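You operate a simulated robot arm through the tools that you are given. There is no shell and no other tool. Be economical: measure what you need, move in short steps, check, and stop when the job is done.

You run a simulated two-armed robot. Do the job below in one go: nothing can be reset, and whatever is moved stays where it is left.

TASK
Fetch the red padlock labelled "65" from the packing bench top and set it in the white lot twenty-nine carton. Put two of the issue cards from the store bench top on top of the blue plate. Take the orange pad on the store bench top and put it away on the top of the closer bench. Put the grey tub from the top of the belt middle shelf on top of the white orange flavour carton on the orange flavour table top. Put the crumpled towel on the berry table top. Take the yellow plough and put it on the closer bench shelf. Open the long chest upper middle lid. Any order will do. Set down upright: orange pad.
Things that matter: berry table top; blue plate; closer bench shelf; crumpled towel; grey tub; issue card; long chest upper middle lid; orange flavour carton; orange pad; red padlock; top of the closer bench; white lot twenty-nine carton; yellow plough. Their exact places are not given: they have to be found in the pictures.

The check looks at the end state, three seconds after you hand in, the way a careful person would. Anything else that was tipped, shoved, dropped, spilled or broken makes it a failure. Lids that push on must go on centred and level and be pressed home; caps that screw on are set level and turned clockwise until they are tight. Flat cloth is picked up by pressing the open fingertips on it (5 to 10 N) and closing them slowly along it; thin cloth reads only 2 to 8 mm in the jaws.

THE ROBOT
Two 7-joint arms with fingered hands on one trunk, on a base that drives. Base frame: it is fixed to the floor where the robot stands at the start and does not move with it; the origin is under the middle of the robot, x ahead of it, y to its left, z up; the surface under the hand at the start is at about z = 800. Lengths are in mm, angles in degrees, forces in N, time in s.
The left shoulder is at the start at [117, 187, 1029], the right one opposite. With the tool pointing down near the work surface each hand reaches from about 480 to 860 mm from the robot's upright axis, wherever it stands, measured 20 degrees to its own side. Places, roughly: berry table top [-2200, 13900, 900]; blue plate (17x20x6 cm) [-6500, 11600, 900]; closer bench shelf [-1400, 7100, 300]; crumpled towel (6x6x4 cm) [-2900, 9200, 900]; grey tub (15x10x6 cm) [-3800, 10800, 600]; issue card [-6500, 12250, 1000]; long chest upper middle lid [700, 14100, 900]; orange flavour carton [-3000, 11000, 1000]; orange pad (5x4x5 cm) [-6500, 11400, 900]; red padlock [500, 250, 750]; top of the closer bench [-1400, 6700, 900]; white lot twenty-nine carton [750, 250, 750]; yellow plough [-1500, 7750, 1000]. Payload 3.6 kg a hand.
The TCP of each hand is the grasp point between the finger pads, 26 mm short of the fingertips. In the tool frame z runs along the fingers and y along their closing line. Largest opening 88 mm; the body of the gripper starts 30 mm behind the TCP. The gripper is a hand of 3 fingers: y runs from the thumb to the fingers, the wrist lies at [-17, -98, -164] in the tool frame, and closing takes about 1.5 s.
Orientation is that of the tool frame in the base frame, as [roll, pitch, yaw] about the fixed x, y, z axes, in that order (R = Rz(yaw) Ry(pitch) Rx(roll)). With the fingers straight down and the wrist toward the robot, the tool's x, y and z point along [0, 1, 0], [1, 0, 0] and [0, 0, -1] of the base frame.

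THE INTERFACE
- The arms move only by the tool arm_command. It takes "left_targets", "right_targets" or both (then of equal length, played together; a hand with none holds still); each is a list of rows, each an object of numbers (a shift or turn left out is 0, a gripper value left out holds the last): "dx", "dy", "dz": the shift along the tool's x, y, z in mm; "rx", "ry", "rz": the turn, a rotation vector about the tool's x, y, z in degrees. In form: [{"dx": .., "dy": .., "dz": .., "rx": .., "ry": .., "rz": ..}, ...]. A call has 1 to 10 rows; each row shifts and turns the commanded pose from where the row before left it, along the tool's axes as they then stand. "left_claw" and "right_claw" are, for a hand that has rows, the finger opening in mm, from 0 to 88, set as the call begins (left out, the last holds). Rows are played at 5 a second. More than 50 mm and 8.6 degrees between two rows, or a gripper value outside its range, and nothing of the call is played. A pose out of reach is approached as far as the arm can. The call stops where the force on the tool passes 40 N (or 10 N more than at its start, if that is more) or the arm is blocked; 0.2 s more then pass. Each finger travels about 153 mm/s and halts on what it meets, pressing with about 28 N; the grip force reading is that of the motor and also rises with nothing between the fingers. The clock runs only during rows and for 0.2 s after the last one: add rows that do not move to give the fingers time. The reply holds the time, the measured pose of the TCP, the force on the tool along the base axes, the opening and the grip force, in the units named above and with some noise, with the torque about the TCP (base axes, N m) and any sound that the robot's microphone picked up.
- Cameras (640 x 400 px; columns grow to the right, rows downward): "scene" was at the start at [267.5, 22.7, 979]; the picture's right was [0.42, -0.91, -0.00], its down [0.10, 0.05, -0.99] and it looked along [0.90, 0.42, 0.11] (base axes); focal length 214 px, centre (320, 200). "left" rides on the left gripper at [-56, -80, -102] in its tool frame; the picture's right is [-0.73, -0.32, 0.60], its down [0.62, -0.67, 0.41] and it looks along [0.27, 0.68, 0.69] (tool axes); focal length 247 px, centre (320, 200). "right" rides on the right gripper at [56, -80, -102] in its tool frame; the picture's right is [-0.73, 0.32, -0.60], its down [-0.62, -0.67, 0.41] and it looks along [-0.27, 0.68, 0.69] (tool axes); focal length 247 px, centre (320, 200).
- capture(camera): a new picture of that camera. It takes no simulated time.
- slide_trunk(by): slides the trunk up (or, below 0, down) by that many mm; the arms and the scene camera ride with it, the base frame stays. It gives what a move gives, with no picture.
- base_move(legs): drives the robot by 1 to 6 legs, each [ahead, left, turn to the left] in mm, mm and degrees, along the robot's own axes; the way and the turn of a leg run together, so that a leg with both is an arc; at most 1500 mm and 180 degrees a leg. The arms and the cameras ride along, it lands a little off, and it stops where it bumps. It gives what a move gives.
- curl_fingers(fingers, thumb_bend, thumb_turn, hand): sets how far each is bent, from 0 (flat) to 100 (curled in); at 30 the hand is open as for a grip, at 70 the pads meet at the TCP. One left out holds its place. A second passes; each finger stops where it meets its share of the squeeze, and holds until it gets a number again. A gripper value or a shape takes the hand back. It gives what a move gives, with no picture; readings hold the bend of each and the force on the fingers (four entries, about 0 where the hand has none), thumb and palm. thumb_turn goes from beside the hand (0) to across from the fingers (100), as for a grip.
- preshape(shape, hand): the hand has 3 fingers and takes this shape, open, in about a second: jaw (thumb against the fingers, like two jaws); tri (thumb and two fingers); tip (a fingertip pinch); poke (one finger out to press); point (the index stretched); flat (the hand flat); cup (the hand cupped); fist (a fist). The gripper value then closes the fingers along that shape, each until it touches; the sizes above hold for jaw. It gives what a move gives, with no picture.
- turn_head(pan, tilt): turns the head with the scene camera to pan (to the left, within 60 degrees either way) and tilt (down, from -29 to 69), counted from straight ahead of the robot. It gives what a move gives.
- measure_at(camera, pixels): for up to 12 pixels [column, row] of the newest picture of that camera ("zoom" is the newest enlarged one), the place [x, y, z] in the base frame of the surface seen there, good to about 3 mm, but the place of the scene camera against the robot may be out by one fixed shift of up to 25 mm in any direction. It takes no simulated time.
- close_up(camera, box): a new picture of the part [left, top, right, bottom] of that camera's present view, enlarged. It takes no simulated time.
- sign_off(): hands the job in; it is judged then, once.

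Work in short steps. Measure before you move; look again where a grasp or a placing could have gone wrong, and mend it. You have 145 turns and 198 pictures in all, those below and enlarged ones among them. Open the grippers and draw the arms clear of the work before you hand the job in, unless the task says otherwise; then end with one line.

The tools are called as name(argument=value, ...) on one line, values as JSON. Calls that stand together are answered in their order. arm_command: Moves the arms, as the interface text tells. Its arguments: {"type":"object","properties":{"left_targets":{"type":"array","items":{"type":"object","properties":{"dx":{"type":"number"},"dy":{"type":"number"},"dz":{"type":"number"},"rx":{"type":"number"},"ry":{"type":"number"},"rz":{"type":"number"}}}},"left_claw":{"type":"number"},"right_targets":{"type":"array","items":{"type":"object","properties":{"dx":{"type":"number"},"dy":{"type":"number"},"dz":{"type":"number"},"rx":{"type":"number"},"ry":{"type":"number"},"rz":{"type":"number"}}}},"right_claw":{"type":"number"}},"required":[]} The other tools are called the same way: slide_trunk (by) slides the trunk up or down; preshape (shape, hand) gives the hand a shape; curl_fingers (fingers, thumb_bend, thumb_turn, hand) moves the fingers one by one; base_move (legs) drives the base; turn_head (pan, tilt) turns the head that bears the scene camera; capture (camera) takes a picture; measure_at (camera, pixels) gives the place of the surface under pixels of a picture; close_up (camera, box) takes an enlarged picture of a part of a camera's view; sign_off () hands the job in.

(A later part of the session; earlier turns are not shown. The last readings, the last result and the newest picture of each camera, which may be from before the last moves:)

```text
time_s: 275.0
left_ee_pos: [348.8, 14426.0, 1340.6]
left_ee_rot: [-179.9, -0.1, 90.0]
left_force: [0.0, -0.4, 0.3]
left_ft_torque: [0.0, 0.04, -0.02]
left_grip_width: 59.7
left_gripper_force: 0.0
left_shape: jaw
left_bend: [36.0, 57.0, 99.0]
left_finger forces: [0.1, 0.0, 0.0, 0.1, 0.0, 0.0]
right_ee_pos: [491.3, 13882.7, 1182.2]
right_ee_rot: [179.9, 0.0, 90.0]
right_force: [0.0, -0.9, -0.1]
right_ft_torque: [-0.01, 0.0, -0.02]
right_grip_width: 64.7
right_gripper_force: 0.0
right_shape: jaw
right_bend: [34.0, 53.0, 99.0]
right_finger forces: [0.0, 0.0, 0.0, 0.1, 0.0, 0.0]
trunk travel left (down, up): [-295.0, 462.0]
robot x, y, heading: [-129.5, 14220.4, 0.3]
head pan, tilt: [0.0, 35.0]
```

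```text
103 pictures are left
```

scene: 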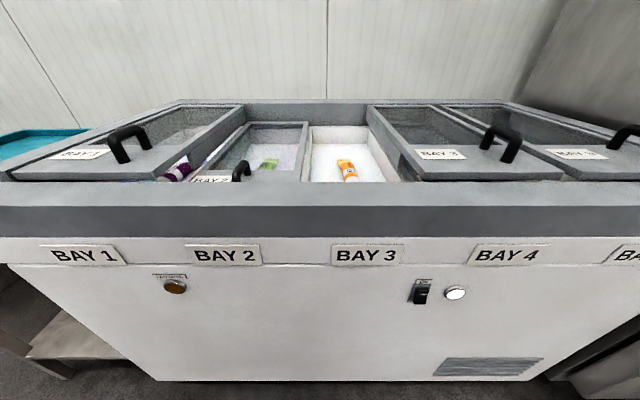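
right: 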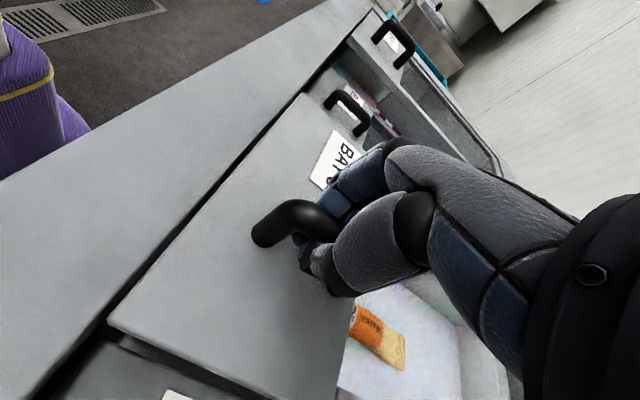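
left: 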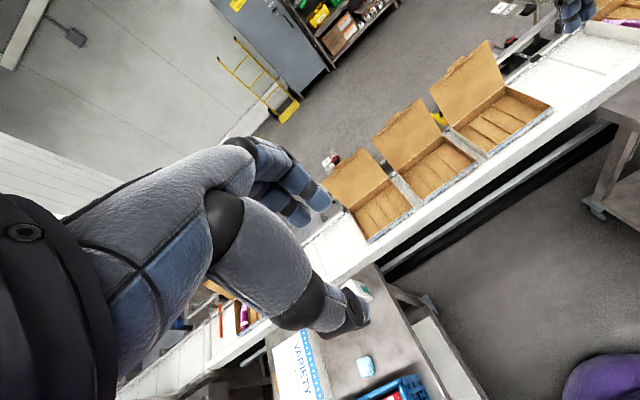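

The BAY 3 lid stands open. Next is the store side: I back off and go north to look for a way around the belt machines to the west.

base_move(legs=[[-450, 0, 0], [0, 0, 90], [1500, 0, 0], [0, 0, 90]])

turn_head(pan=0, tilt=8)

capture(camera="scene")

```text
time_s: 292.3
left_ee_pos: [-1066.7, 15499.9, 1340.4]
left_ee_rot: [-179.9, 0.0, -89.4]
left_force: [0.7, 0.1, -0.5]
left_ft_torque: [0.01, 0.0, 0.01]
left_grip_width: 59.5
left_gripper_force: 0.1
left_shape: jaw
left_bend: [36.0, 57.0, 99.0]
left_finger forces: [0.0, 0.0, 0.0, 0.1, 0.1, 0.0]
right_ee_pos: [-1215.5, 16038.9, 1183.6]
right_ee_rot: [179.8, 0.0, -89.3]
right_force: [-0.4, -0.9, 0.3]
right_ft_torque: [-0.01, 0.03, -0.01]
right_grip_width: 65.0
right_gripper_force: 0.1
right_shape: jaw
right_bend: [34.0, 53.0, 99.0]
right_finger forces: [0.1, 0.0, 0.0, 0.1, 0.0, 0.0]
trunk travel left (down, up): [-295.0, 462.0]
robot x, y, heading: [-592.8, 15705.6, -179.1]
head pan, tilt: [0.0, 35.0]
```

```text
time_s: 293.2
left_ee_pos: [-1064.9, 15498.8, 1340.5]
left_ee_rot: [179.9, -0.1, -89.3]
left_force: [0.8, -0.1, 0.0]
left_ft_torque: [-0.02, 0.0, 0.02]
left_grip_width: 59.9
left_gripper_force: 0.1
left_shape: jaw
left_bend: [36.0, 57.0, 99.0]
left_finger forces: [0.0, 0.1, 0.0, 0.0, 0.0, 0.0]
right_ee_pos: [-1217.7, 16040.7, 1183.4]
right_ee_rot: [179.9, 0.0, -89.3]
right_force: [0.2, 0.3, -0.3]
right_ft_torque: [-0.03, -0.04, -0.03]
right_grip_width: 64.8
right_gripper_force: 0.0
right_shape: jaw
right_bend: [34.0, 53.0, 99.0]
right_finger forces: [0.1, 0.0, 0.1, 0.0, 0.0, 0.1]
trunk travel left (down, up): [-295.0, 462.0]
robot x, y, heading: [-589.8, 15707.8, -178.9]
head pan, tilt: [0.0, 8.0]
```

```text
102 pictures are left
```

scene: 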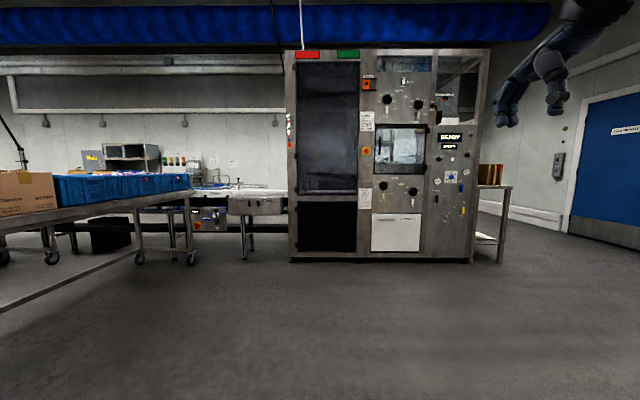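

measure_at(camera="scene", pixels=[[295, 255], [465, 255], [500, 255], [510, 190], [550, 230], [535, 215], [240, 195], [180, 185], [490, 240], [500, 215], [570, 225], [480, 200]])

close_up(camera="scene", box=[400, 130, 640, 290])

```text
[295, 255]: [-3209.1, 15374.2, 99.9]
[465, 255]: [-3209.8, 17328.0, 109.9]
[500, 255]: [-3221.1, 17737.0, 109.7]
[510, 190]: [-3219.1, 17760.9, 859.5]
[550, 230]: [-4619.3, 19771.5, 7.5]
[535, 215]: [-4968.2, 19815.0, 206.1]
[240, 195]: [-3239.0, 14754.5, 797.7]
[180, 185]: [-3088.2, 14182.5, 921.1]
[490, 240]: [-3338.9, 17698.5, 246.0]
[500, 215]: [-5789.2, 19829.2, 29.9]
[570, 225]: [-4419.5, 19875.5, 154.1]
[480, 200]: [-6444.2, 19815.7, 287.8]
```

```text
2.50 times, centred on (520, 210) of scene
```

zoom: 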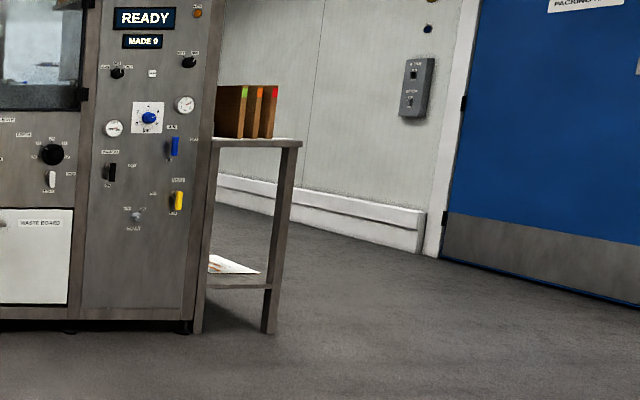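

There is a 2 m wide passage north of the machine (y≈17760…19800). I drive to y≈18700 and west, then look.

base_move(legs=[[0, 0, -91], [1500, 0, 0], [1500, 0, 0], [0, 0, 90], [1500, 0, 0]])

capture(camera="scene")

```text
time_s: 322.3
left_ee_pos: [-2462.0, 18607.2, 1339.7]
left_ee_rot: [-180.0, 0.1, -93.9]
left_force: [0.0, -0.5, 0.8]
left_ft_torque: [-0.01, -0.01, 0.01]
left_grip_width: 60.0
left_gripper_force: 0.0
left_shape: jaw
left_bend: [36.0, 57.0, 99.0]
left_finger forces: [0.0, 0.0, 0.0, 0.1, 0.0, 0.0]
right_ee_pos: [-2567.2, 19156.9, 1183.5]
right_ee_rot: [179.9, 0.0, -93.8]
right_force: [-0.6, -0.6, 0.2]
right_ft_torque: [0.05, 0.01, 0.02]
right_grip_width: 64.9
right_gripper_force: 0.0
right_shape: jaw
right_bend: [34.0, 53.0, 99.0]
right_finger forces: [0.0, 0.1, 0.0, 0.0, 0.0, 0.1]
trunk travel left (down, up): [-295.0, 462.0]
robot x, y, heading: [-1971.0, 18775.6, 176.4]
head pan, tilt: [0.0, 8.0]
```

```text
100 pictures are left
```

scene: 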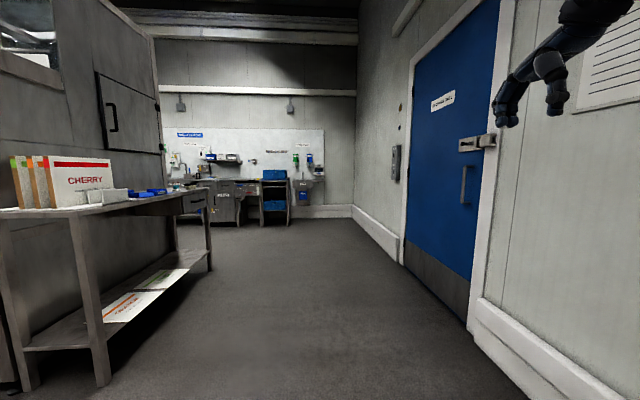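

The way west is clear. I drive on to x≈-5000, turn south and look.

base_move(legs=[[1500, 0, 3.6], [1500, 0, 0], [0, 0, 90]])

turn_head(pan=0, tilt=5)

capture(camera="scene")

```text
time_s: 340.6
left_ee_pos: [-4762.2, 18328.2, 1340.3]
left_ee_rot: [-180.0, 0.0, 2.1]
left_force: [-0.5, -0.3, 0.8]
left_ft_torque: [0.03, -0.01, 0.0]
left_grip_width: 59.3
left_gripper_force: 0.1
left_shape: jaw
left_bend: [36.0, 57.0, 99.0]
left_finger forces: [0.0, 0.0, 0.0, 0.0, 0.1, 0.1]
right_ee_pos: [-5299.5, 18167.1, 1183.5]
right_ee_rot: [180.0, 0.1, 1.9]
right_force: [-0.5, -0.2, -1.3]
right_ft_torque: [0.01, -0.02, 0.0]
right_grip_width: 64.9
right_gripper_force: 0.1
right_shape: jaw
right_bend: [34.0, 53.0, 99.0]
right_finger forces: [0.0, 0.0, 0.1, 0.0, 0.0, 0.0]
trunk travel left (down, up): [-295.0, 462.0]
robot x, y, heading: [-4979.8, 18798.2, -87.7]
head pan, tilt: [0.0, 8.0]
```

```text
time_s: 341.2
left_ee_pos: [-4762.7, 18327.1, 1340.4]
left_ee_rot: [180.0, -0.1, 1.9]
left_force: [-0.3, 0.9, 0.8]
left_ft_torque: [-0.04, -0.03, -0.02]
left_grip_width: 59.5
left_gripper_force: 0.0
left_shape: jaw
left_bend: [36.0, 57.0, 99.0]
left_finger forces: [0.0, 0.0, 0.0, 0.0, 0.0, 0.1]
right_ee_pos: [-5300.1, 18165.9, 1184.4]
right_ee_rot: [180.0, 0.0, 2.0]
right_force: [0.7, 0.2, 0.7]
right_ft_torque: [-0.02, -0.01, -0.03]
right_grip_width: 64.9
right_gripper_force: 0.1
right_shape: jaw
right_bend: [34.0, 53.0, 99.0]
right_finger forces: [0.0, 0.1, 0.0, 0.0, 0.0, 0.0]
trunk travel left (down, up): [-295.0, 462.0]
robot x, y, heading: [-4975.4, 18796.2, -88.0]
head pan, tilt: [0.0, 5.0]
```

```text
99 pictures are left
```

scene: 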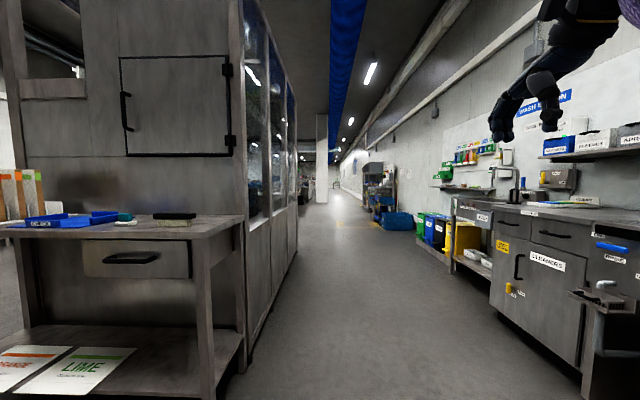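

The aisle south is open. I measure its sides before driving.

measure_at(camera="scene", pixels=[[265, 290], [295, 230], [470, 245], [425, 230], [575, 350], [390, 215], [380, 200], [345, 215], [320, 200], [205, 370]])

close_up(camera="scene", box=[280, 140, 460, 260])

```text
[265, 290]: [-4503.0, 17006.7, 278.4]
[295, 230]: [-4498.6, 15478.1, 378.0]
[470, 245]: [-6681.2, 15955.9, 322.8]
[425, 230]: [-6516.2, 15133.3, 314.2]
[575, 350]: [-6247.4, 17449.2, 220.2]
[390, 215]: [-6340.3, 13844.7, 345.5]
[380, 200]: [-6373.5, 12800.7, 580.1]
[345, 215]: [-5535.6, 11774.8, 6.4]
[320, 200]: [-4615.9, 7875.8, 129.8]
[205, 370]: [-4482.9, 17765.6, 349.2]
```

```text
3.33 times, centred on (370, 200) of scene
```

zoom: 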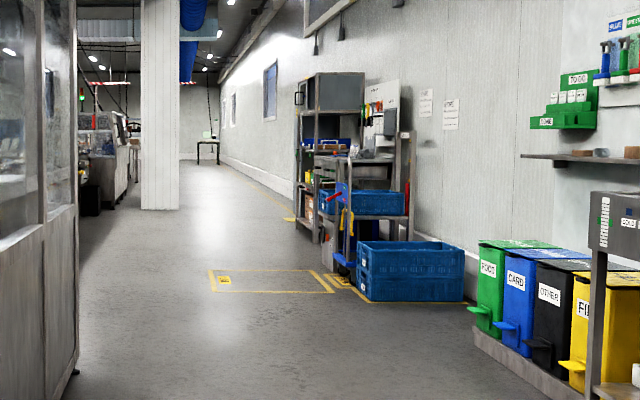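

Aisle: machine at x≈-4500, benches from x≈-6250. I drive south along x≈-5400 to y≈13000.

base_move(legs=[[0, 0, -2], [1450, -220, 0], [1450, -220, 0], [1450, 0, 0], [1450, 0, 0]])

turn_head(pan=-35, tilt=15)

capture(camera="scene")

turn_head(pan=40, tilt=15)

capture(camera="scene")

```text
time_s: 369.5
left_ee_pos: [-5257.1, 12495.0, 1341.0]
left_ee_rot: [-179.9, -0.2, 0.2]
left_force: [0.0, 0.0, 0.4]
left_ft_torque: [-0.01, -0.02, 0.0]
left_grip_width: 59.7
left_gripper_force: 0.0
left_shape: jaw
left_bend: [36.0, 57.0, 99.0]
left_finger forces: [0.0, 0.0, 0.0, 0.0, 0.0, 0.1]
right_ee_pos: [-5800.0, 12350.5, 1182.8]
right_ee_rot: [179.9, 0.0, 0.3]
right_force: [0.5, -0.9, -1.5]
right_ft_torque: [0.04, -0.05, -0.01]
right_grip_width: 64.6
right_gripper_force: 0.0
right_shape: jaw
right_bend: [34.0, 53.0, 99.0]
right_finger forces: [0.0, 0.0, 0.1, 0.0, 0.1, 0.0]
trunk travel left (down, up): [-295.0, 462.0]
robot x, y, heading: [-5460.5, 12971.0, -89.6]
head pan, tilt: [0.0, 5.0]
```

```text
time_s: 370.5
left_ee_pos: [-5257.0, 12494.5, 1339.8]
left_ee_rot: [180.0, 0.0, 0.1]
left_force: [0.1, -0.7, -0.5]
left_ft_torque: [-0.02, 0.0, 0.02]
left_grip_width: 59.3
left_gripper_force: 0.1
left_shape: jaw
left_bend: [36.0, 57.0, 99.0]
left_finger forces: [0.1, 0.0, 0.0, 0.0, 0.0, 0.1]
right_ee_pos: [-5800.4, 12350.3, 1183.6]
right_ee_rot: [179.9, 0.1, 0.2]
right_force: [0.3, -0.4, 0.1]
right_ft_torque: [-0.02, -0.02, 0.01]
right_grip_width: 64.7
right_gripper_force: 0.0
right_shape: jaw
right_bend: [34.0, 53.0, 99.0]
right_finger forces: [0.1, 0.0, 0.0, 0.0, 0.1, 0.1]
trunk travel left (down, up): [-295.0, 462.0]
robot x, y, heading: [-5458.3, 12970.3, -89.9]
head pan, tilt: [-35.0, 15.0]
```

```text
97 pictures are left
```

scene: 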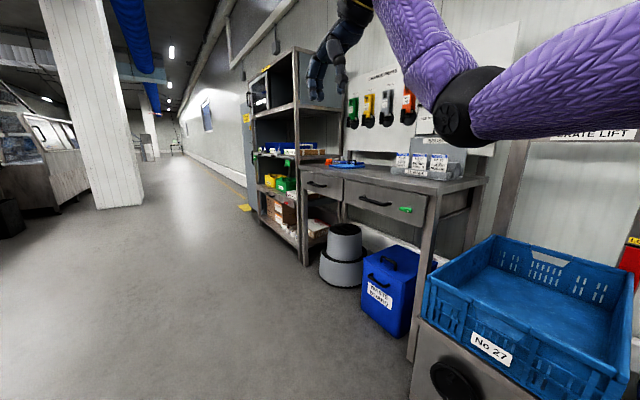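

```text
time_s: 372.0
left_ee_pos: [-5257.8, 12494.6, 1341.5]
left_ee_rot: [180.0, -0.2, 0.3]
left_force: [0.7, 0.2, -0.1]
left_ft_torque: [0.02, 0.02, 0.01]
left_grip_width: 59.8
left_gripper_force: 0.1
left_shape: jaw
left_bend: [36.0, 57.0, 99.0]
left_finger forces: [0.1, 0.0, 0.0, 0.0, 0.0, 0.1]
right_ee_pos: [-5799.5, 12348.9, 1183.2]
right_ee_rot: [179.9, 0.1, 0.4]
right_force: [0.4, -0.6, 0.3]
right_ft_torque: [-0.01, 0.03, -0.02]
right_grip_width: 64.9
right_gripper_force: 0.1
right_shape: jaw
right_bend: [34.0, 53.0, 99.0]
right_finger forces: [0.0, 0.0, 0.0, 0.0, 0.0, 0.0]
trunk travel left (down, up): [-295.0, 462.0]
robot x, y, heading: [-5461.0, 12971.1, -89.8]
head pan, tilt: [40.0, 15.0]
```

```text
96 pictures are left
```

scene: 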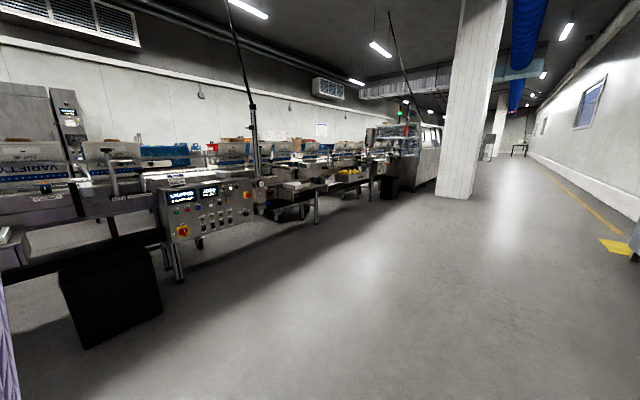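

The store bench with a blue plate at (348,163) and card holders at (420,160) is ahead on the right. I drive to y≈11800 and turn to face it.

base_move(legs=[[1150, 0, 0], [0, 0, -90]])

turn_head(pan=0, tilt=30)

capture(camera="scene")

close_up(camera="scene", box=[150, 90, 500, 240])

```text
time_s: 381.8
left_ee_pos: [-5926.4, 11589.7, 1339.5]
left_ee_rot: [-180.0, -0.1, -89.5]
left_force: [0.4, -0.5, 0.2]
left_ft_torque: [0.01, -0.02, -0.03]
left_grip_width: 59.9
left_gripper_force: 0.0
left_shape: jaw
left_bend: [36.0, 57.0, 99.0]
left_finger forces: [0.0, 0.0, 0.0, 0.0, 0.0, 0.0]
right_ee_pos: [-6072.8, 12130.9, 1183.9]
right_ee_rot: [179.9, 0.0, -89.5]
right_force: [-1.4, -0.8, 0.6]
right_ft_torque: [-0.05, 0.0, -0.02]
right_grip_width: 64.9
right_gripper_force: 0.0
right_shape: jaw
right_bend: [34.0, 53.0, 99.0]
right_finger forces: [0.1, 0.1, 0.0, 0.0, 0.0, 0.0]
trunk travel left (down, up): [-295.0, 462.0]
robot x, y, heading: [-5450.2, 11794.4, -179.5]
head pan, tilt: [40.0, 15.0]
```

```text
time_s: 382.9
left_ee_pos: [-5925.8, 11589.6, 1340.2]
left_ee_rot: [-180.0, -0.1, -89.5]
left_force: [0.5, -0.2, 0.1]
left_ft_torque: [-0.02, 0.02, 0.0]
left_grip_width: 59.5
left_gripper_force: 0.1
left_shape: jaw
left_bend: [36.0, 57.0, 99.0]
left_finger forces: [0.0, 0.0, 0.1, 0.0, 0.1, 0.0]
right_ee_pos: [-6074.0, 12130.6, 1183.0]
right_ee_rot: [179.9, 0.0, -89.5]
right_force: [0.3, -0.5, -0.1]
right_ft_torque: [-0.02, 0.0, -0.03]
right_grip_width: 64.9
right_gripper_force: 0.0
right_shape: jaw
right_bend: [34.0, 53.0, 99.0]
right_finger forces: [0.0, 0.0, 0.1, 0.0, 0.0, 0.0]
trunk travel left (down, up): [-295.0, 462.0]
robot x, y, heading: [-5450.1, 11794.5, -179.1]
head pan, tilt: [0.0, 30.0]
```

```text
95 pictures are left
```

scene: 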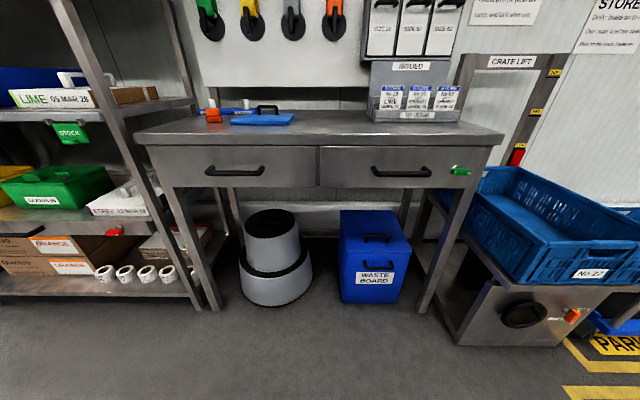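

```text
1.83 times, centred on (325, 165) of scene
```

zoom: 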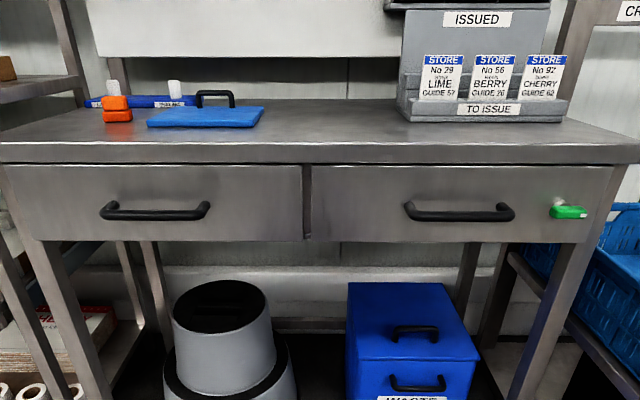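

The orange pad (115,105), the blue plate with a handle (205,115) and three issue cards in the TO ISSUE rack are in sight. I measure them.

measure_at(camera="zoom", pixels=[[117, 103], [117, 115], [205, 118], [150, 122], [258, 118], [215, 93], [442, 80], [492, 80], [541, 80], [490, 108], [320, 145], [460, 60]])

close_up(camera="scene", box=[190, 90, 310, 140])

close_up(camera="scene", box=[350, 50, 480, 140])

```text
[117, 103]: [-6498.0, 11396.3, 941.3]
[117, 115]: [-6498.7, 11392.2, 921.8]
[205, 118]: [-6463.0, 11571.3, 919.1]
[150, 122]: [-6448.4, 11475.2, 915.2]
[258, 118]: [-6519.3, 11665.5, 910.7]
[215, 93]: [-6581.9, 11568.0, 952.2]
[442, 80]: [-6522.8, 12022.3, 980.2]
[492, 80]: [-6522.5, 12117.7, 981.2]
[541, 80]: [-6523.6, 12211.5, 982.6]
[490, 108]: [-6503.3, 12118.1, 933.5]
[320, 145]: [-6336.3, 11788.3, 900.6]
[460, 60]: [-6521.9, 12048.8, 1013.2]
```

```text
5.33 times, centred on (250, 115) of scene
```

zoom: 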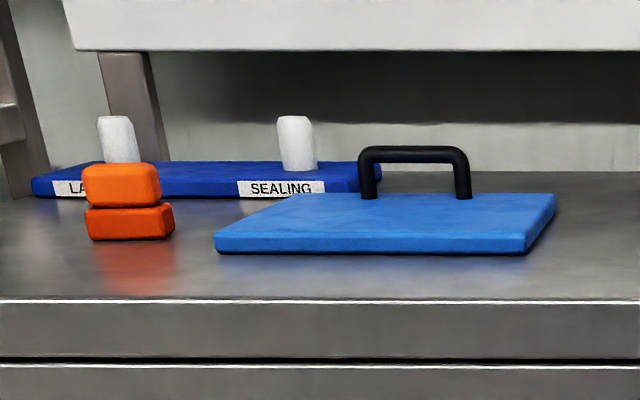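

```text
4.44 times, centred on (415, 95) of scene
```

zoom: 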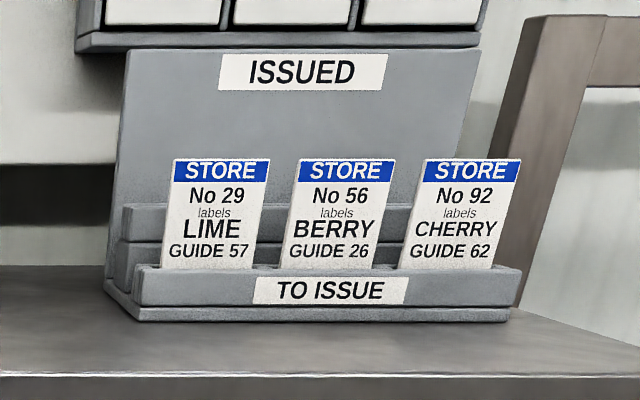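

I measure the rack's back board and the shelf above it, to know the room for the hand behind the cards.

measure_at(camera="zoom", pixels=[[300, 72], [280, 42], [420, 10], [300, 130], [275, 230], [200, 215], [400, 230], [340, 170], [340, 262], [130, 60], [215, 165], [285, 205]])

base_move(legs=[[200, 0, 0]])

capture(camera="right")

```text
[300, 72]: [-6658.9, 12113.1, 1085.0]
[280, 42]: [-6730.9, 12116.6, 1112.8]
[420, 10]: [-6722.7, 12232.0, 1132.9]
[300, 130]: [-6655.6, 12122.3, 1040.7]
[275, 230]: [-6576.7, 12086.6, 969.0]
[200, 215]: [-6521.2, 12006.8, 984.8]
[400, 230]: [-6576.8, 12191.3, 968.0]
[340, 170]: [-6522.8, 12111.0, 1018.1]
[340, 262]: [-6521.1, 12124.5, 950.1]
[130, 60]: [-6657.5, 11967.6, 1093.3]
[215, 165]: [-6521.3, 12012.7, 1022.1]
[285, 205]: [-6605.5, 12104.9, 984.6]
```

```text
time_s: 384.5
left_ee_pos: [-6132.1, 11587.4, 1338.9]
left_ee_rot: [-179.8, -0.1, -89.6]
left_force: [-1.0, 0.4, -0.5]
left_ft_torque: [0.01, -0.07, -0.01]
left_grip_width: 59.7
left_gripper_force: 0.1
left_shape: jaw
left_bend: [36.0, 57.0, 99.0]
left_finger forces: [0.0, 0.0, 0.1, 0.0, 0.0, 0.0]
right_ee_pos: [-6277.2, 12130.4, 1183.1]
right_ee_rot: [180.0, 0.1, -89.6]
right_force: [-0.9, 0.0, 0.4]
right_ft_torque: [0.02, -0.02, -0.04]
right_grip_width: 64.6
right_gripper_force: 0.0
right_shape: jaw
right_bend: [34.0, 53.0, 99.0]
right_finger forces: [0.0, 0.0, 0.0, 0.1, 0.0, 0.0]
trunk travel left (down, up): [-295.0, 462.0]
robot x, y, heading: [-5654.6, 11788.0, -179.4]
head pan, tilt: [0.0, 30.0]
```

```text
91 pictures are left
```

right: 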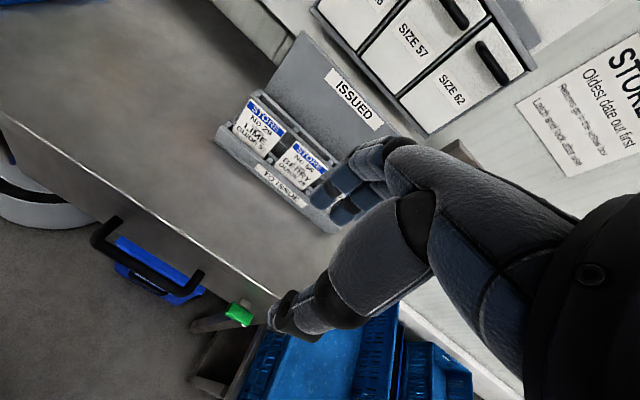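

The cards stand at x≈-6522, top z≈1022, with the next tier 55 mm behind. I drive 175 mm closer, open the hand to 55 and move it in front and above the LIME card.

base_move(legs=[[175, 0, 0]])

arm_command(right_targets=[{"dx": 40, "dy": 10}, {"dx": 40, "dy": 10}, {"dx": 34, "dy": 10}, {"dz": 30}, {"dz": 30}, {}], right_claw=50)

capture(camera="right")

turn_head(pan=-15, tilt=25)

capture(camera="scene")

```text
time_s: 386.0
left_ee_pos: [-6307.1, 11587.5, 1339.8]
left_ee_rot: [-179.9, -0.1, -89.5]
left_force: [-1.3, 0.1, 1.6]
left_ft_torque: [0.01, -0.04, 0.0]
left_grip_width: 59.9
left_gripper_force: 0.2
left_shape: jaw
left_bend: [36.0, 57.0, 99.0]
left_finger forces: [0.1, 0.0, 0.1, 0.0, 0.1, 0.0]
right_ee_pos: [-6451.9, 12128.9, 1183.8]
right_ee_rot: [-180.0, 0.0, -89.6]
right_force: [0.1, 0.2, -0.1]
right_ft_torque: [0.01, -0.01, -0.04]
right_grip_width: 64.9
right_gripper_force: 0.1
right_shape: jaw
right_bend: [34.0, 53.0, 99.0]
right_finger forces: [0.0, 0.1, 0.1, 0.0, 0.0, 0.0]
trunk travel left (down, up): [-295.0, 462.0]
robot x, y, heading: [-5830.1, 11793.4, -179.6]
head pan, tilt: [0.0, 30.0]
```

```text
time_s: 387.4
left_ee_pos: [-6306.3, 11588.1, 1340.6]
left_ee_rot: [180.0, -0.1, -89.6]
left_force: [0.5, -0.8, -0.7]
left_ft_torque: [0.0, 0.01, 0.0]
left_grip_width: 60.2
left_gripper_force: 0.0
left_shape: jaw
left_bend: [36.0, 57.0, 99.0]
left_finger forces: [0.0, 0.1, 0.1, 0.0, 0.0, 0.0]
right_ee_pos: [-6482.1, 12016.2, 1122.9]
right_ee_rot: [179.9, 0.0, -89.7]
right_force: [0.1, 0.4, 0.1]
right_ft_torque: [0.01, -0.01, 0.01]
right_grip_width: 50.5
right_gripper_force: 0.1
right_shape: jaw
right_bend: [40.0, 64.0, 100.0]
right_finger forces: [0.0, 0.0, 0.0, 0.0, 0.1, 0.1]
trunk travel left (down, up): [-295.0, 462.0]
robot x, y, heading: [-5827.0, 11796.0, -179.5]
head pan, tilt: [0.0, 30.0]
```

```text
90 pictures are left
```

right: 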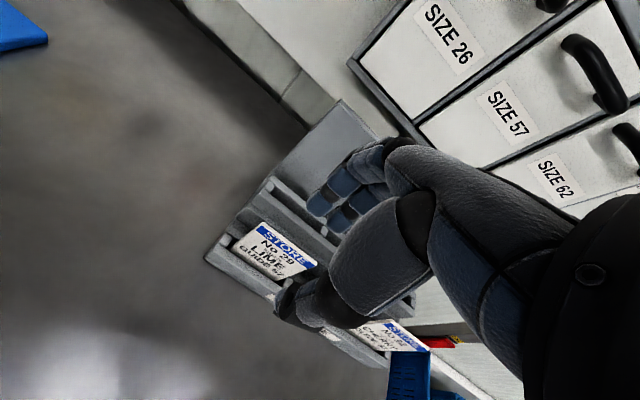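

```text
time_s: 388.1
left_ee_pos: [-6306.0, 11587.9, 1340.4]
left_ee_rot: [-180.0, -0.1, -89.7]
left_force: [0.5, 0.6, -0.4]
left_ft_torque: [-0.04, -0.02, 0.02]
left_grip_width: 59.9
left_gripper_force: 0.0
left_shape: jaw
left_bend: [36.0, 57.0, 99.0]
left_finger forces: [0.1, 0.0, 0.0, 0.0, 0.0, 0.0]
right_ee_pos: [-6481.2, 12015.2, 1123.0]
right_ee_rot: [179.9, 0.1, -89.6]
right_force: [0.0, 0.3, -0.5]
right_ft_torque: [-0.03, -0.02, 0.02]
right_grip_width: 50.1
right_gripper_force: 0.0
right_shape: jaw
right_bend: [40.0, 64.0, 100.0]
right_finger forces: [0.1, 0.0, 0.0, 0.0, 0.1, 0.0]
trunk travel left (down, up): [-295.0, 462.0]
robot x, y, heading: [-5829.1, 11794.2, -179.6]
head pan, tilt: [-15.0, 25.0]
```

```text
89 pictures are left
```

scene: 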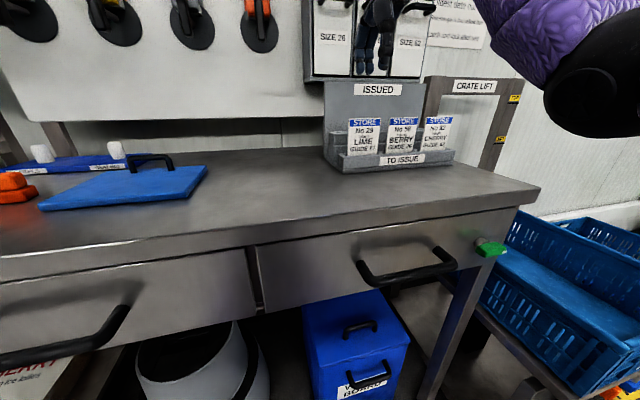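

LIME card corners show in the right view at (262,222) and (318,265). I measure them and the plate.

measure_at(camera="right", pixels=[[264, 226], [315, 264], [238, 246], [290, 275], [275, 250], [258, 222], [310, 258], [300, 230], [270, 200], [380, 328], [415, 345], [20, 20]])

close_up(camera="right", box=[190, 160, 350, 310])

measure_at(camera="scene", pixels=[[45, 205], [170, 190], [205, 168], [120, 180], [85, 190], [130, 168], [175, 160], [60, 192]])

```text
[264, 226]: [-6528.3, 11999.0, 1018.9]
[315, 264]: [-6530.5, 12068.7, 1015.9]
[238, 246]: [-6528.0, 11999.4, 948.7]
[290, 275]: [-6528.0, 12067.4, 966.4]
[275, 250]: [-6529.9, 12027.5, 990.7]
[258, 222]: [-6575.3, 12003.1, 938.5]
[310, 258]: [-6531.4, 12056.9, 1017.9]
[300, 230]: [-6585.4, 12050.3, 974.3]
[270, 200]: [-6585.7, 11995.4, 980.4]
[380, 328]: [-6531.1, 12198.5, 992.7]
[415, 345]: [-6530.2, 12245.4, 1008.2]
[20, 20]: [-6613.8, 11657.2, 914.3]
```

```text
2.67 times, centred on (270, 235) of right
```

zoom: 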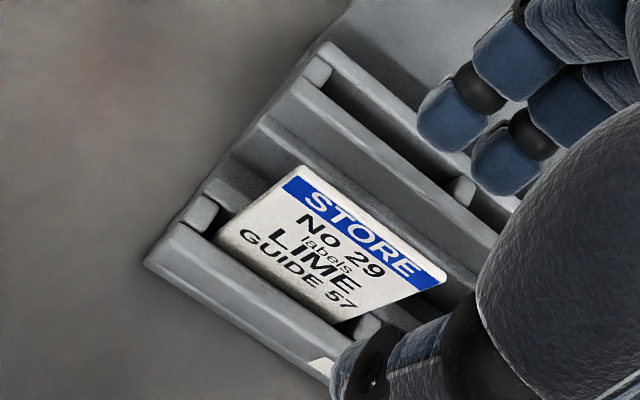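

```text
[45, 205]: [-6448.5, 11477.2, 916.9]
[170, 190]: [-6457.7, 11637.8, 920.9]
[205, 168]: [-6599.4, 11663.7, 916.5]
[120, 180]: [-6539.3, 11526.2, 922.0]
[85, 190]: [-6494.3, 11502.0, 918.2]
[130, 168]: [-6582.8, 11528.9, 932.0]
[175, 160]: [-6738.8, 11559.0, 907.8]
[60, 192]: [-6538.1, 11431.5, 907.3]
```

The LIME card spans y 11998–12068, at x≈-6530, top 1018. I narrow the opening to 36, centre over it, and lower to z 1012.

arm_command(right_targets=[{"dx": -17, "dy": 24}, {"dy": 24}, {"dz": 40}, {"dz": 40}, {"dz": 20}, {"dz": 11}, {}], right_claw=36)

capture(camera="right")

close_up(camera="scene", box=[310, 60, 470, 190])

```text
time_s: 389.7
left_ee_pos: [-6304.8, 11588.3, 1340.3]
left_ee_rot: [180.0, -0.1, -89.6]
left_force: [-0.2, -0.2, 0.0]
left_ft_torque: [0.02, 0.0, -0.03]
left_grip_width: 59.5
left_gripper_force: 0.1
left_shape: jaw
left_bend: [36.0, 57.0, 99.0]
left_finger forces: [0.0, 0.1, 0.1, 0.1, 0.0, 0.1]
right_ee_pos: [-6530.3, 12032.3, 1012.8]
right_ee_rot: [179.9, 0.0, -89.6]
right_force: [0.2, -0.5, -0.3]
right_ft_torque: [-0.01, -0.01, 0.01]
right_grip_width: 36.4
right_gripper_force: 0.1
right_shape: jaw
right_bend: [47.0, 71.0, 100.0]
right_finger forces: [0.1, 0.0, 0.0, 0.0, 0.0, 0.0]
trunk travel left (down, up): [-295.0, 462.0]
robot x, y, heading: [-5830.1, 11791.5, -179.5]
head pan, tilt: [-15.0, 25.0]
```

```text
87 pictures are left
```

right: 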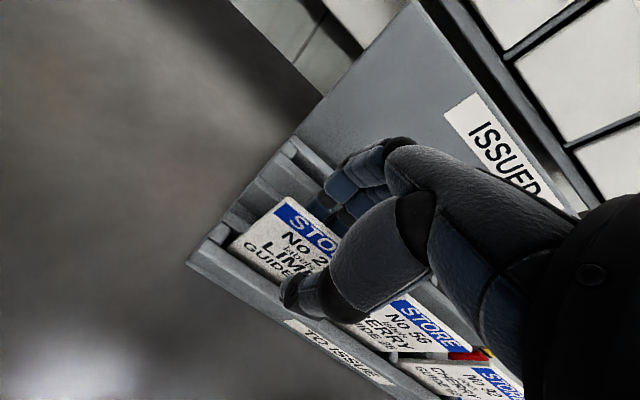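

```text
3.08 times, centred on (390, 125) of scene
```

zoom: 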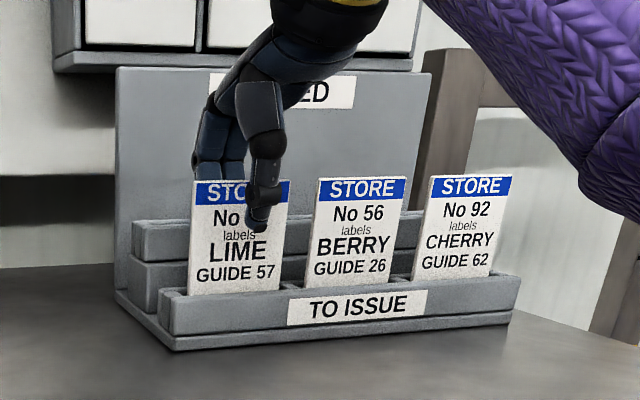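

Thumb is in front of and fingers behind the card. I close on it.

arm_command(right_targets=[{}, {}, {}, {}, {}, {}, {}], right_claw=0)

arm_command(right_targets=[{"dz": -15}, {"dz": -25}, {"dz": -40}, {"dz": -40}, {}])

capture(camera="right")

capture(camera="scene")

```text
time_s: 391.3
left_ee_pos: [-6305.1, 11587.2, 1340.4]
left_ee_rot: [180.0, 0.0, -89.7]
left_force: [0.6, 0.5, 0.0]
left_ft_torque: [0.0, -0.04, 0.03]
left_grip_width: 59.8
left_gripper_force: 0.0
left_shape: jaw
left_bend: [36.0, 57.0, 99.0]
left_finger forces: [0.0, 0.0, 0.0, 0.0, 0.1, 0.0]
right_ee_pos: [-6530.0, 12030.5, 1012.3]
right_ee_rot: [179.8, -0.1, -89.7]
right_force: [-0.7, -0.6, 0.0]
right_ft_torque: [-0.01, 0.02, 0.01]
right_grip_width: 0.0
right_gripper_force: 28.5
right_shape: jaw
right_bend: [70.0, 70.0, 100.0]
right_finger forces: [12.7, 12.5, 0.0, 0.0, 25.1, 0.0]
trunk travel left (down, up): [-295.0, 462.0]
robot x, y, heading: [-5830.4, 11789.3, -179.6]
head pan, tilt: [-15.0, 25.0]
```

```text
time_s: 392.5
left_ee_pos: [-6306.4, 11587.7, 1340.3]
left_ee_rot: [-180.0, -0.1, -89.6]
left_force: [-0.2, 0.7, -0.5]
left_ft_torque: [-0.03, 0.0, -0.03]
left_grip_width: 59.4
left_gripper_force: 0.1
left_shape: jaw
left_bend: [36.0, 57.0, 99.0]
left_finger forces: [0.0, 0.0, 0.0, 0.0, 0.0, 0.0]
right_ee_pos: [-6529.8, 12031.4, 1134.2]
right_ee_rot: [179.9, 0.2, -89.7]
right_force: [-0.7, -0.6, -1.0]
right_ft_torque: [-0.03, -0.04, -0.01]
right_grip_width: 0.0
right_gripper_force: 28.3
right_shape: jaw
right_bend: [70.0, 70.0, 100.0]
right_finger forces: [12.6, 12.5, 0.1, 0.0, 25.1, 0.0]
trunk travel left (down, up): [-295.0, 462.0]
robot x, y, heading: [-5827.8, 11790.8, -179.7]
head pan, tilt: [-15.0, 25.0]
```

```text
85 pictures are left
```

right: 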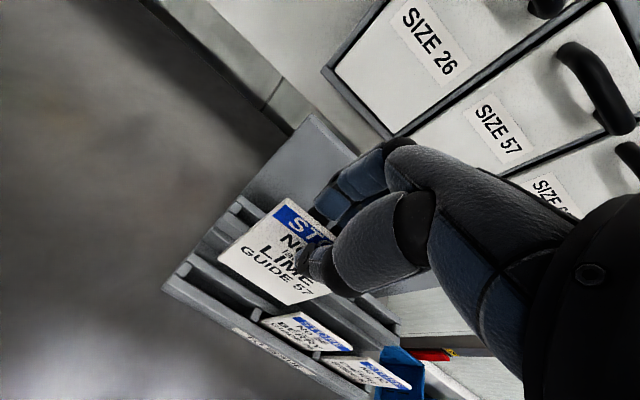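

```text
84 pictures are left
```

scene: 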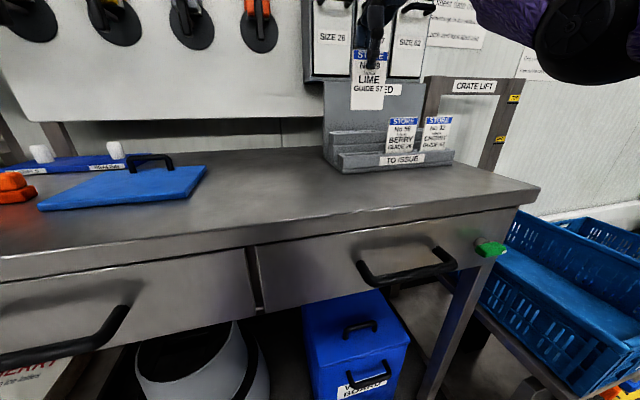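

The card is out cleanly. Before shifting left I check the shelf unit beside the left arm.

measure_at(camera="scene", pixels=[[365, 106], [382, 106], [353, 60], [368, 80]])

turn_head(pan=40, tilt=25)

capture(camera="scene")

```text
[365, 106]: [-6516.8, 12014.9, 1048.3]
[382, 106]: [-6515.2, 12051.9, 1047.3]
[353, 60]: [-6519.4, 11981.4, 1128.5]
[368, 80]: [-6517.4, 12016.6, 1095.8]
```

```text
time_s: 393.8
left_ee_pos: [-6306.4, 11587.3, 1341.3]
left_ee_rot: [180.0, 0.0, -89.6]
left_force: [0.0, -0.2, -0.6]
left_ft_torque: [-0.01, -0.01, 0.0]
left_grip_width: 59.7
left_gripper_force: 0.2
left_shape: jaw
left_bend: [36.0, 57.0, 99.0]
left_finger forces: [0.1, 0.0, 0.1, 0.0, 0.0, 0.1]
right_ee_pos: [-6529.8, 12029.8, 1133.2]
right_ee_rot: [-180.0, 0.0, -89.6]
right_force: [0.4, -0.7, -0.8]
right_ft_torque: [0.01, 0.02, 0.01]
right_grip_width: 0.2
right_gripper_force: 28.4
right_shape: jaw
right_bend: [70.0, 70.0, 100.0]
right_finger forces: [12.7, 12.5, 0.0, 0.1, 25.1, 0.1]
trunk travel left (down, up): [-295.0, 462.0]
robot x, y, heading: [-5831.2, 11786.9, -179.4]
head pan, tilt: [40.0, 25.0]
```

```text
83 pictures are left
```

scene: 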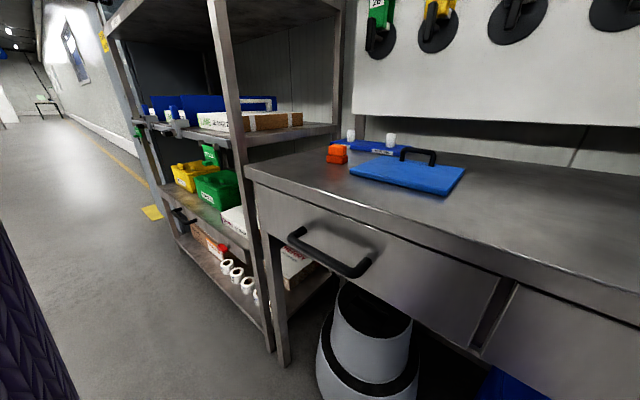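

measure_at(camera="scene", pixels=[[240, 130], [110, 40], [225, 60], [345, 60], [350, 165], [440, 190], [465, 172], [400, 158], [410, 152], [385, 172], [250, 180], [340, 155]])

close_up(camera="scene", box=[310, 130, 490, 210])

```text
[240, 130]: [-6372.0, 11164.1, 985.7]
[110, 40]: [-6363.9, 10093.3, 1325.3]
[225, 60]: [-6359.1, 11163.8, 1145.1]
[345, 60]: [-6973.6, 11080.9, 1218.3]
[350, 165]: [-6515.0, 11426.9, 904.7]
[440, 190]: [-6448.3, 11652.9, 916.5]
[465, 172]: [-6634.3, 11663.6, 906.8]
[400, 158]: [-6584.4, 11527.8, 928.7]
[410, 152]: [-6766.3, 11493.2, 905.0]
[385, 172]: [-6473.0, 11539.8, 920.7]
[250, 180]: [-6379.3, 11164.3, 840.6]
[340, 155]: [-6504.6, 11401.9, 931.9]
```

```text
3.56 times, centred on (400, 170) of scene
```

zoom: 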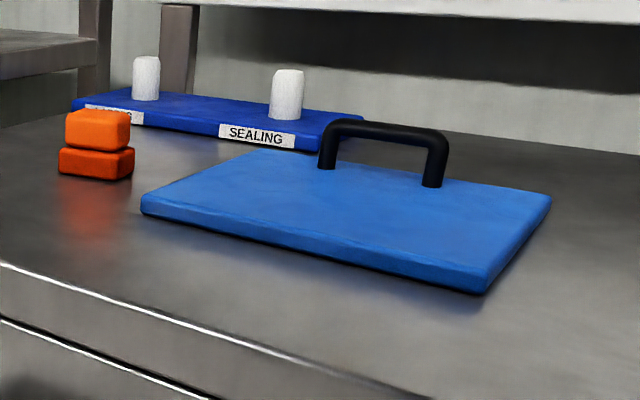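

The shelf post is at y≈11164, x≈-6365, so I shift the base left only 230 mm and carry the card the rest with the arm to y≈11625, then tilt the hand forward.

base_move(legs=[[0, 230, 0]])

arm_command(right_targets=[{"dx": 45, "dy": -10}, {"dx": 45, "dy": -10}, {"dx": 45, "dy": -10}, {"dx": 40, "dy": -10}, {"rx": -8}, {"rx": -8}, {"rx": -8}, {"rx": -8}, {"rx": -8}, {"rx": -8}])

turn_head(pan=0, tilt=30)

capture(camera="scene")

capture(camera="right")

```text
time_s: 395.5
left_ee_pos: [-6304.2, 11353.7, 1339.8]
left_ee_rot: [-179.9, 0.0, -89.6]
left_force: [1.1, -0.1, 0.2]
left_ft_torque: [0.01, -0.01, -0.02]
left_grip_width: 59.7
left_gripper_force: 0.0
left_shape: jaw
left_bend: [36.0, 57.0, 99.0]
left_finger forces: [0.1, 0.0, 0.0, 0.0, 0.0, 0.0]
right_ee_pos: [-6527.4, 11795.9, 1134.7]
right_ee_rot: [179.9, 0.1, -89.5]
right_force: [-0.1, -0.9, 0.0]
right_ft_torque: [0.04, 0.01, -0.01]
right_grip_width: 0.0
right_gripper_force: 27.8
right_shape: jaw
right_bend: [70.0, 70.0, 100.0]
right_finger forces: [12.6, 12.6, 0.0, 0.0, 25.1, 0.1]
trunk travel left (down, up): [-295.0, 462.0]
robot x, y, heading: [-5824.3, 11561.5, -179.3]
head pan, tilt: [40.0, 25.0]
```

```text
time_s: 397.7
left_ee_pos: [-6303.9, 11354.1, 1340.0]
left_ee_rot: [-180.0, -0.1, -89.6]
left_force: [1.0, 1.0, 0.4]
left_ft_torque: [0.01, 0.0, -0.03]
left_grip_width: 59.7
left_gripper_force: 0.0
left_shape: jaw
left_bend: [36.0, 57.0, 99.0]
left_finger forces: [0.1, 0.0, 0.0, 0.0, 0.0, 0.0]
right_ee_pos: [-6486.6, 11623.6, 1133.3]
right_ee_rot: [131.8, 0.1, -89.6]
right_force: [2.1, 0.4, 0.6]
right_ft_torque: [-0.02, -0.04, 0.04]
right_grip_width: 0.1
right_gripper_force: 28.4
right_shape: jaw
right_bend: [70.0, 70.0, 100.0]
right_finger forces: [12.6, 12.4, 0.1, 0.1, 25.2, 0.0]
trunk travel left (down, up): [-295.0, 462.0]
robot x, y, heading: [-5828.7, 11560.2, -179.5]
head pan, tilt: [40.0, 25.0]
```

```text
time_s: 398.8
left_ee_pos: [-6304.3, 11354.5, 1340.6]
left_ee_rot: [-180.0, -0.2, -89.6]
left_force: [0.0, 0.1, 1.3]
left_ft_torque: [-0.02, -0.01, 0.0]
left_grip_width: 59.9
left_gripper_force: 0.0
left_shape: jaw
left_bend: [36.0, 57.0, 99.0]
left_finger forces: [0.1, 0.0, 0.0, 0.0, 0.0, 0.0]
right_ee_pos: [-6486.1, 11623.1, 1132.7]
right_ee_rot: [132.0, 0.1, -89.7]
right_force: [0.2, 0.0, -0.1]
right_ft_torque: [0.05, 0.01, 0.0]
right_grip_width: 0.3
right_gripper_force: 28.5
right_shape: jaw
right_bend: [70.0, 70.0, 100.0]
right_finger forces: [12.6, 12.5, 0.1, 0.0, 25.2, 0.0]
trunk travel left (down, up): [-295.0, 462.0]
robot x, y, heading: [-5830.5, 11562.7, -179.6]
head pan, tilt: [0.0, 30.0]
```

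```text
81 pictures are left
```

scene: 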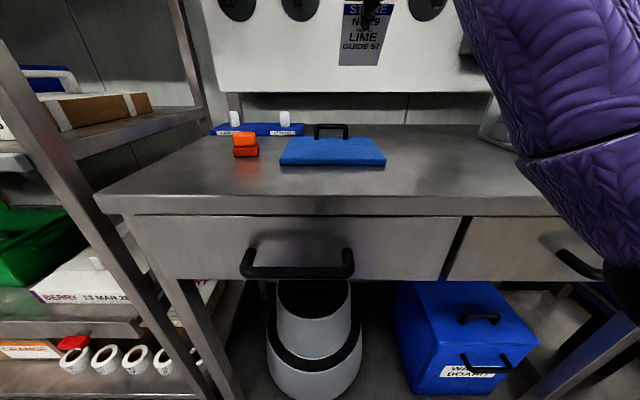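

```text
80 pictures are left
```

right: 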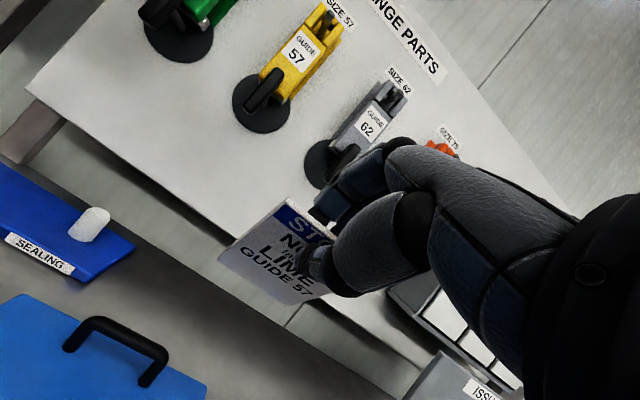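

The tilt works. I measure the plate and handle with the right camera and the elbow against the bench edge.

measure_at(camera="right", pixels=[[30, 297], [205, 385], [100, 320], [145, 385], [72, 345], [110, 385], [20, 340], [70, 395], [240, 250], [295, 300]])

measure_at(camera="scene", pixels=[[560, 180], [580, 225], [530, 155], [600, 80], [285, 160], [385, 162], [375, 142], [297, 138], [318, 140], [346, 140], [340, 205]])

```text
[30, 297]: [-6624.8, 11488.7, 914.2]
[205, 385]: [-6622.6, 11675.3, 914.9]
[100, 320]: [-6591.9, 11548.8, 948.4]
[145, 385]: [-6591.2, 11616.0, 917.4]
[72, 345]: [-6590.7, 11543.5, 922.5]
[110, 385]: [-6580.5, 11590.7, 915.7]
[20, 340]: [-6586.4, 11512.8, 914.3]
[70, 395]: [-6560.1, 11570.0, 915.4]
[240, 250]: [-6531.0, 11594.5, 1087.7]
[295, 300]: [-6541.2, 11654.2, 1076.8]
```

```text
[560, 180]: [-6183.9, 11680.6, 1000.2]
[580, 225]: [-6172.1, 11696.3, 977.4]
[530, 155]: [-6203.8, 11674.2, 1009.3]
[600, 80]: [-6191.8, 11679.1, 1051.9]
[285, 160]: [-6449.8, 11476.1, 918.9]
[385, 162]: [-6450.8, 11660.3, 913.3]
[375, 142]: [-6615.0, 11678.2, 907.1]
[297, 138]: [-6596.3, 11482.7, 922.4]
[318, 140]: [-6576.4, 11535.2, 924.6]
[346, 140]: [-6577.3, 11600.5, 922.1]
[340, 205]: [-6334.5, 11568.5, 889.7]
```

Plate: x -6458…-6624, y 11487…11675, top 915, handle front at ≈-6583. I tilt 8° more and bring the card's far edge down close in front of the handle.

arm_command(right_targets=[{"rx": -8}, {"dz": 24, "dy": -31}, {"dz": 24, "dy": -31}, {"dz": 24, "dy": -31}, {"dz": 21, "dy": -27}, {}])

capture(camera="right")

close_up(camera="scene", box=[210, 60, 480, 220])

```text
time_s: 400.2
left_ee_pos: [-6303.7, 11354.0, 1340.4]
left_ee_rot: [180.0, 0.0, -89.6]
left_force: [0.4, -0.3, 0.2]
left_ft_torque: [0.0, -0.01, 0.02]
left_grip_width: 59.8
left_gripper_force: 0.0
left_shape: jaw
left_bend: [36.0, 57.0, 99.0]
left_finger forces: [0.0, 0.0, 0.0, 0.0, 0.1, 0.0]
right_ee_pos: [-6504.0, 11639.1, 984.3]
right_ee_rot: [122.8, 2.3, -90.8]
right_force: [-0.2, 0.1, 0.2]
right_ft_torque: [-0.02, -0.04, -0.01]
right_grip_width: 0.1
right_gripper_force: 27.9
right_shape: jaw
right_bend: [70.0, 70.0, 100.0]
right_finger forces: [12.5, 12.3, 0.0, 0.0, 25.1, 0.0]
trunk travel left (down, up): [-295.0, 462.0]
robot x, y, heading: [-5826.7, 11557.8, -179.7]
head pan, tilt: [0.0, 30.0]
```

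```text
79 pictures are left
```

right: 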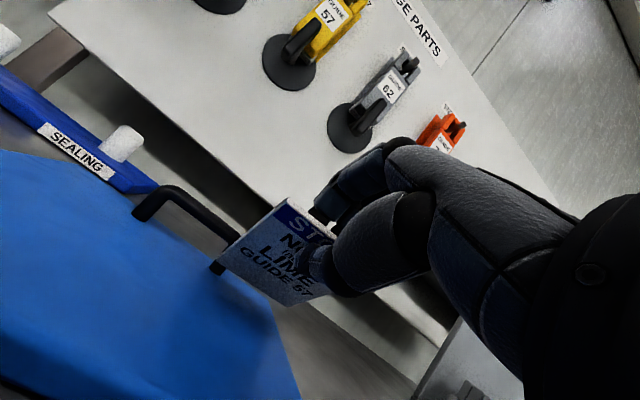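

```text
2.37 times, centred on (345, 140) of scene
```

zoom: 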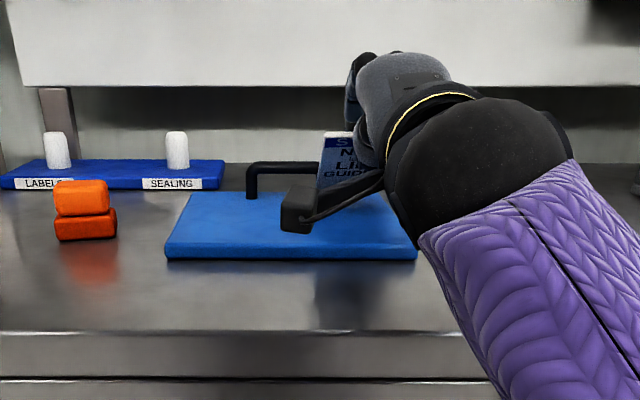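

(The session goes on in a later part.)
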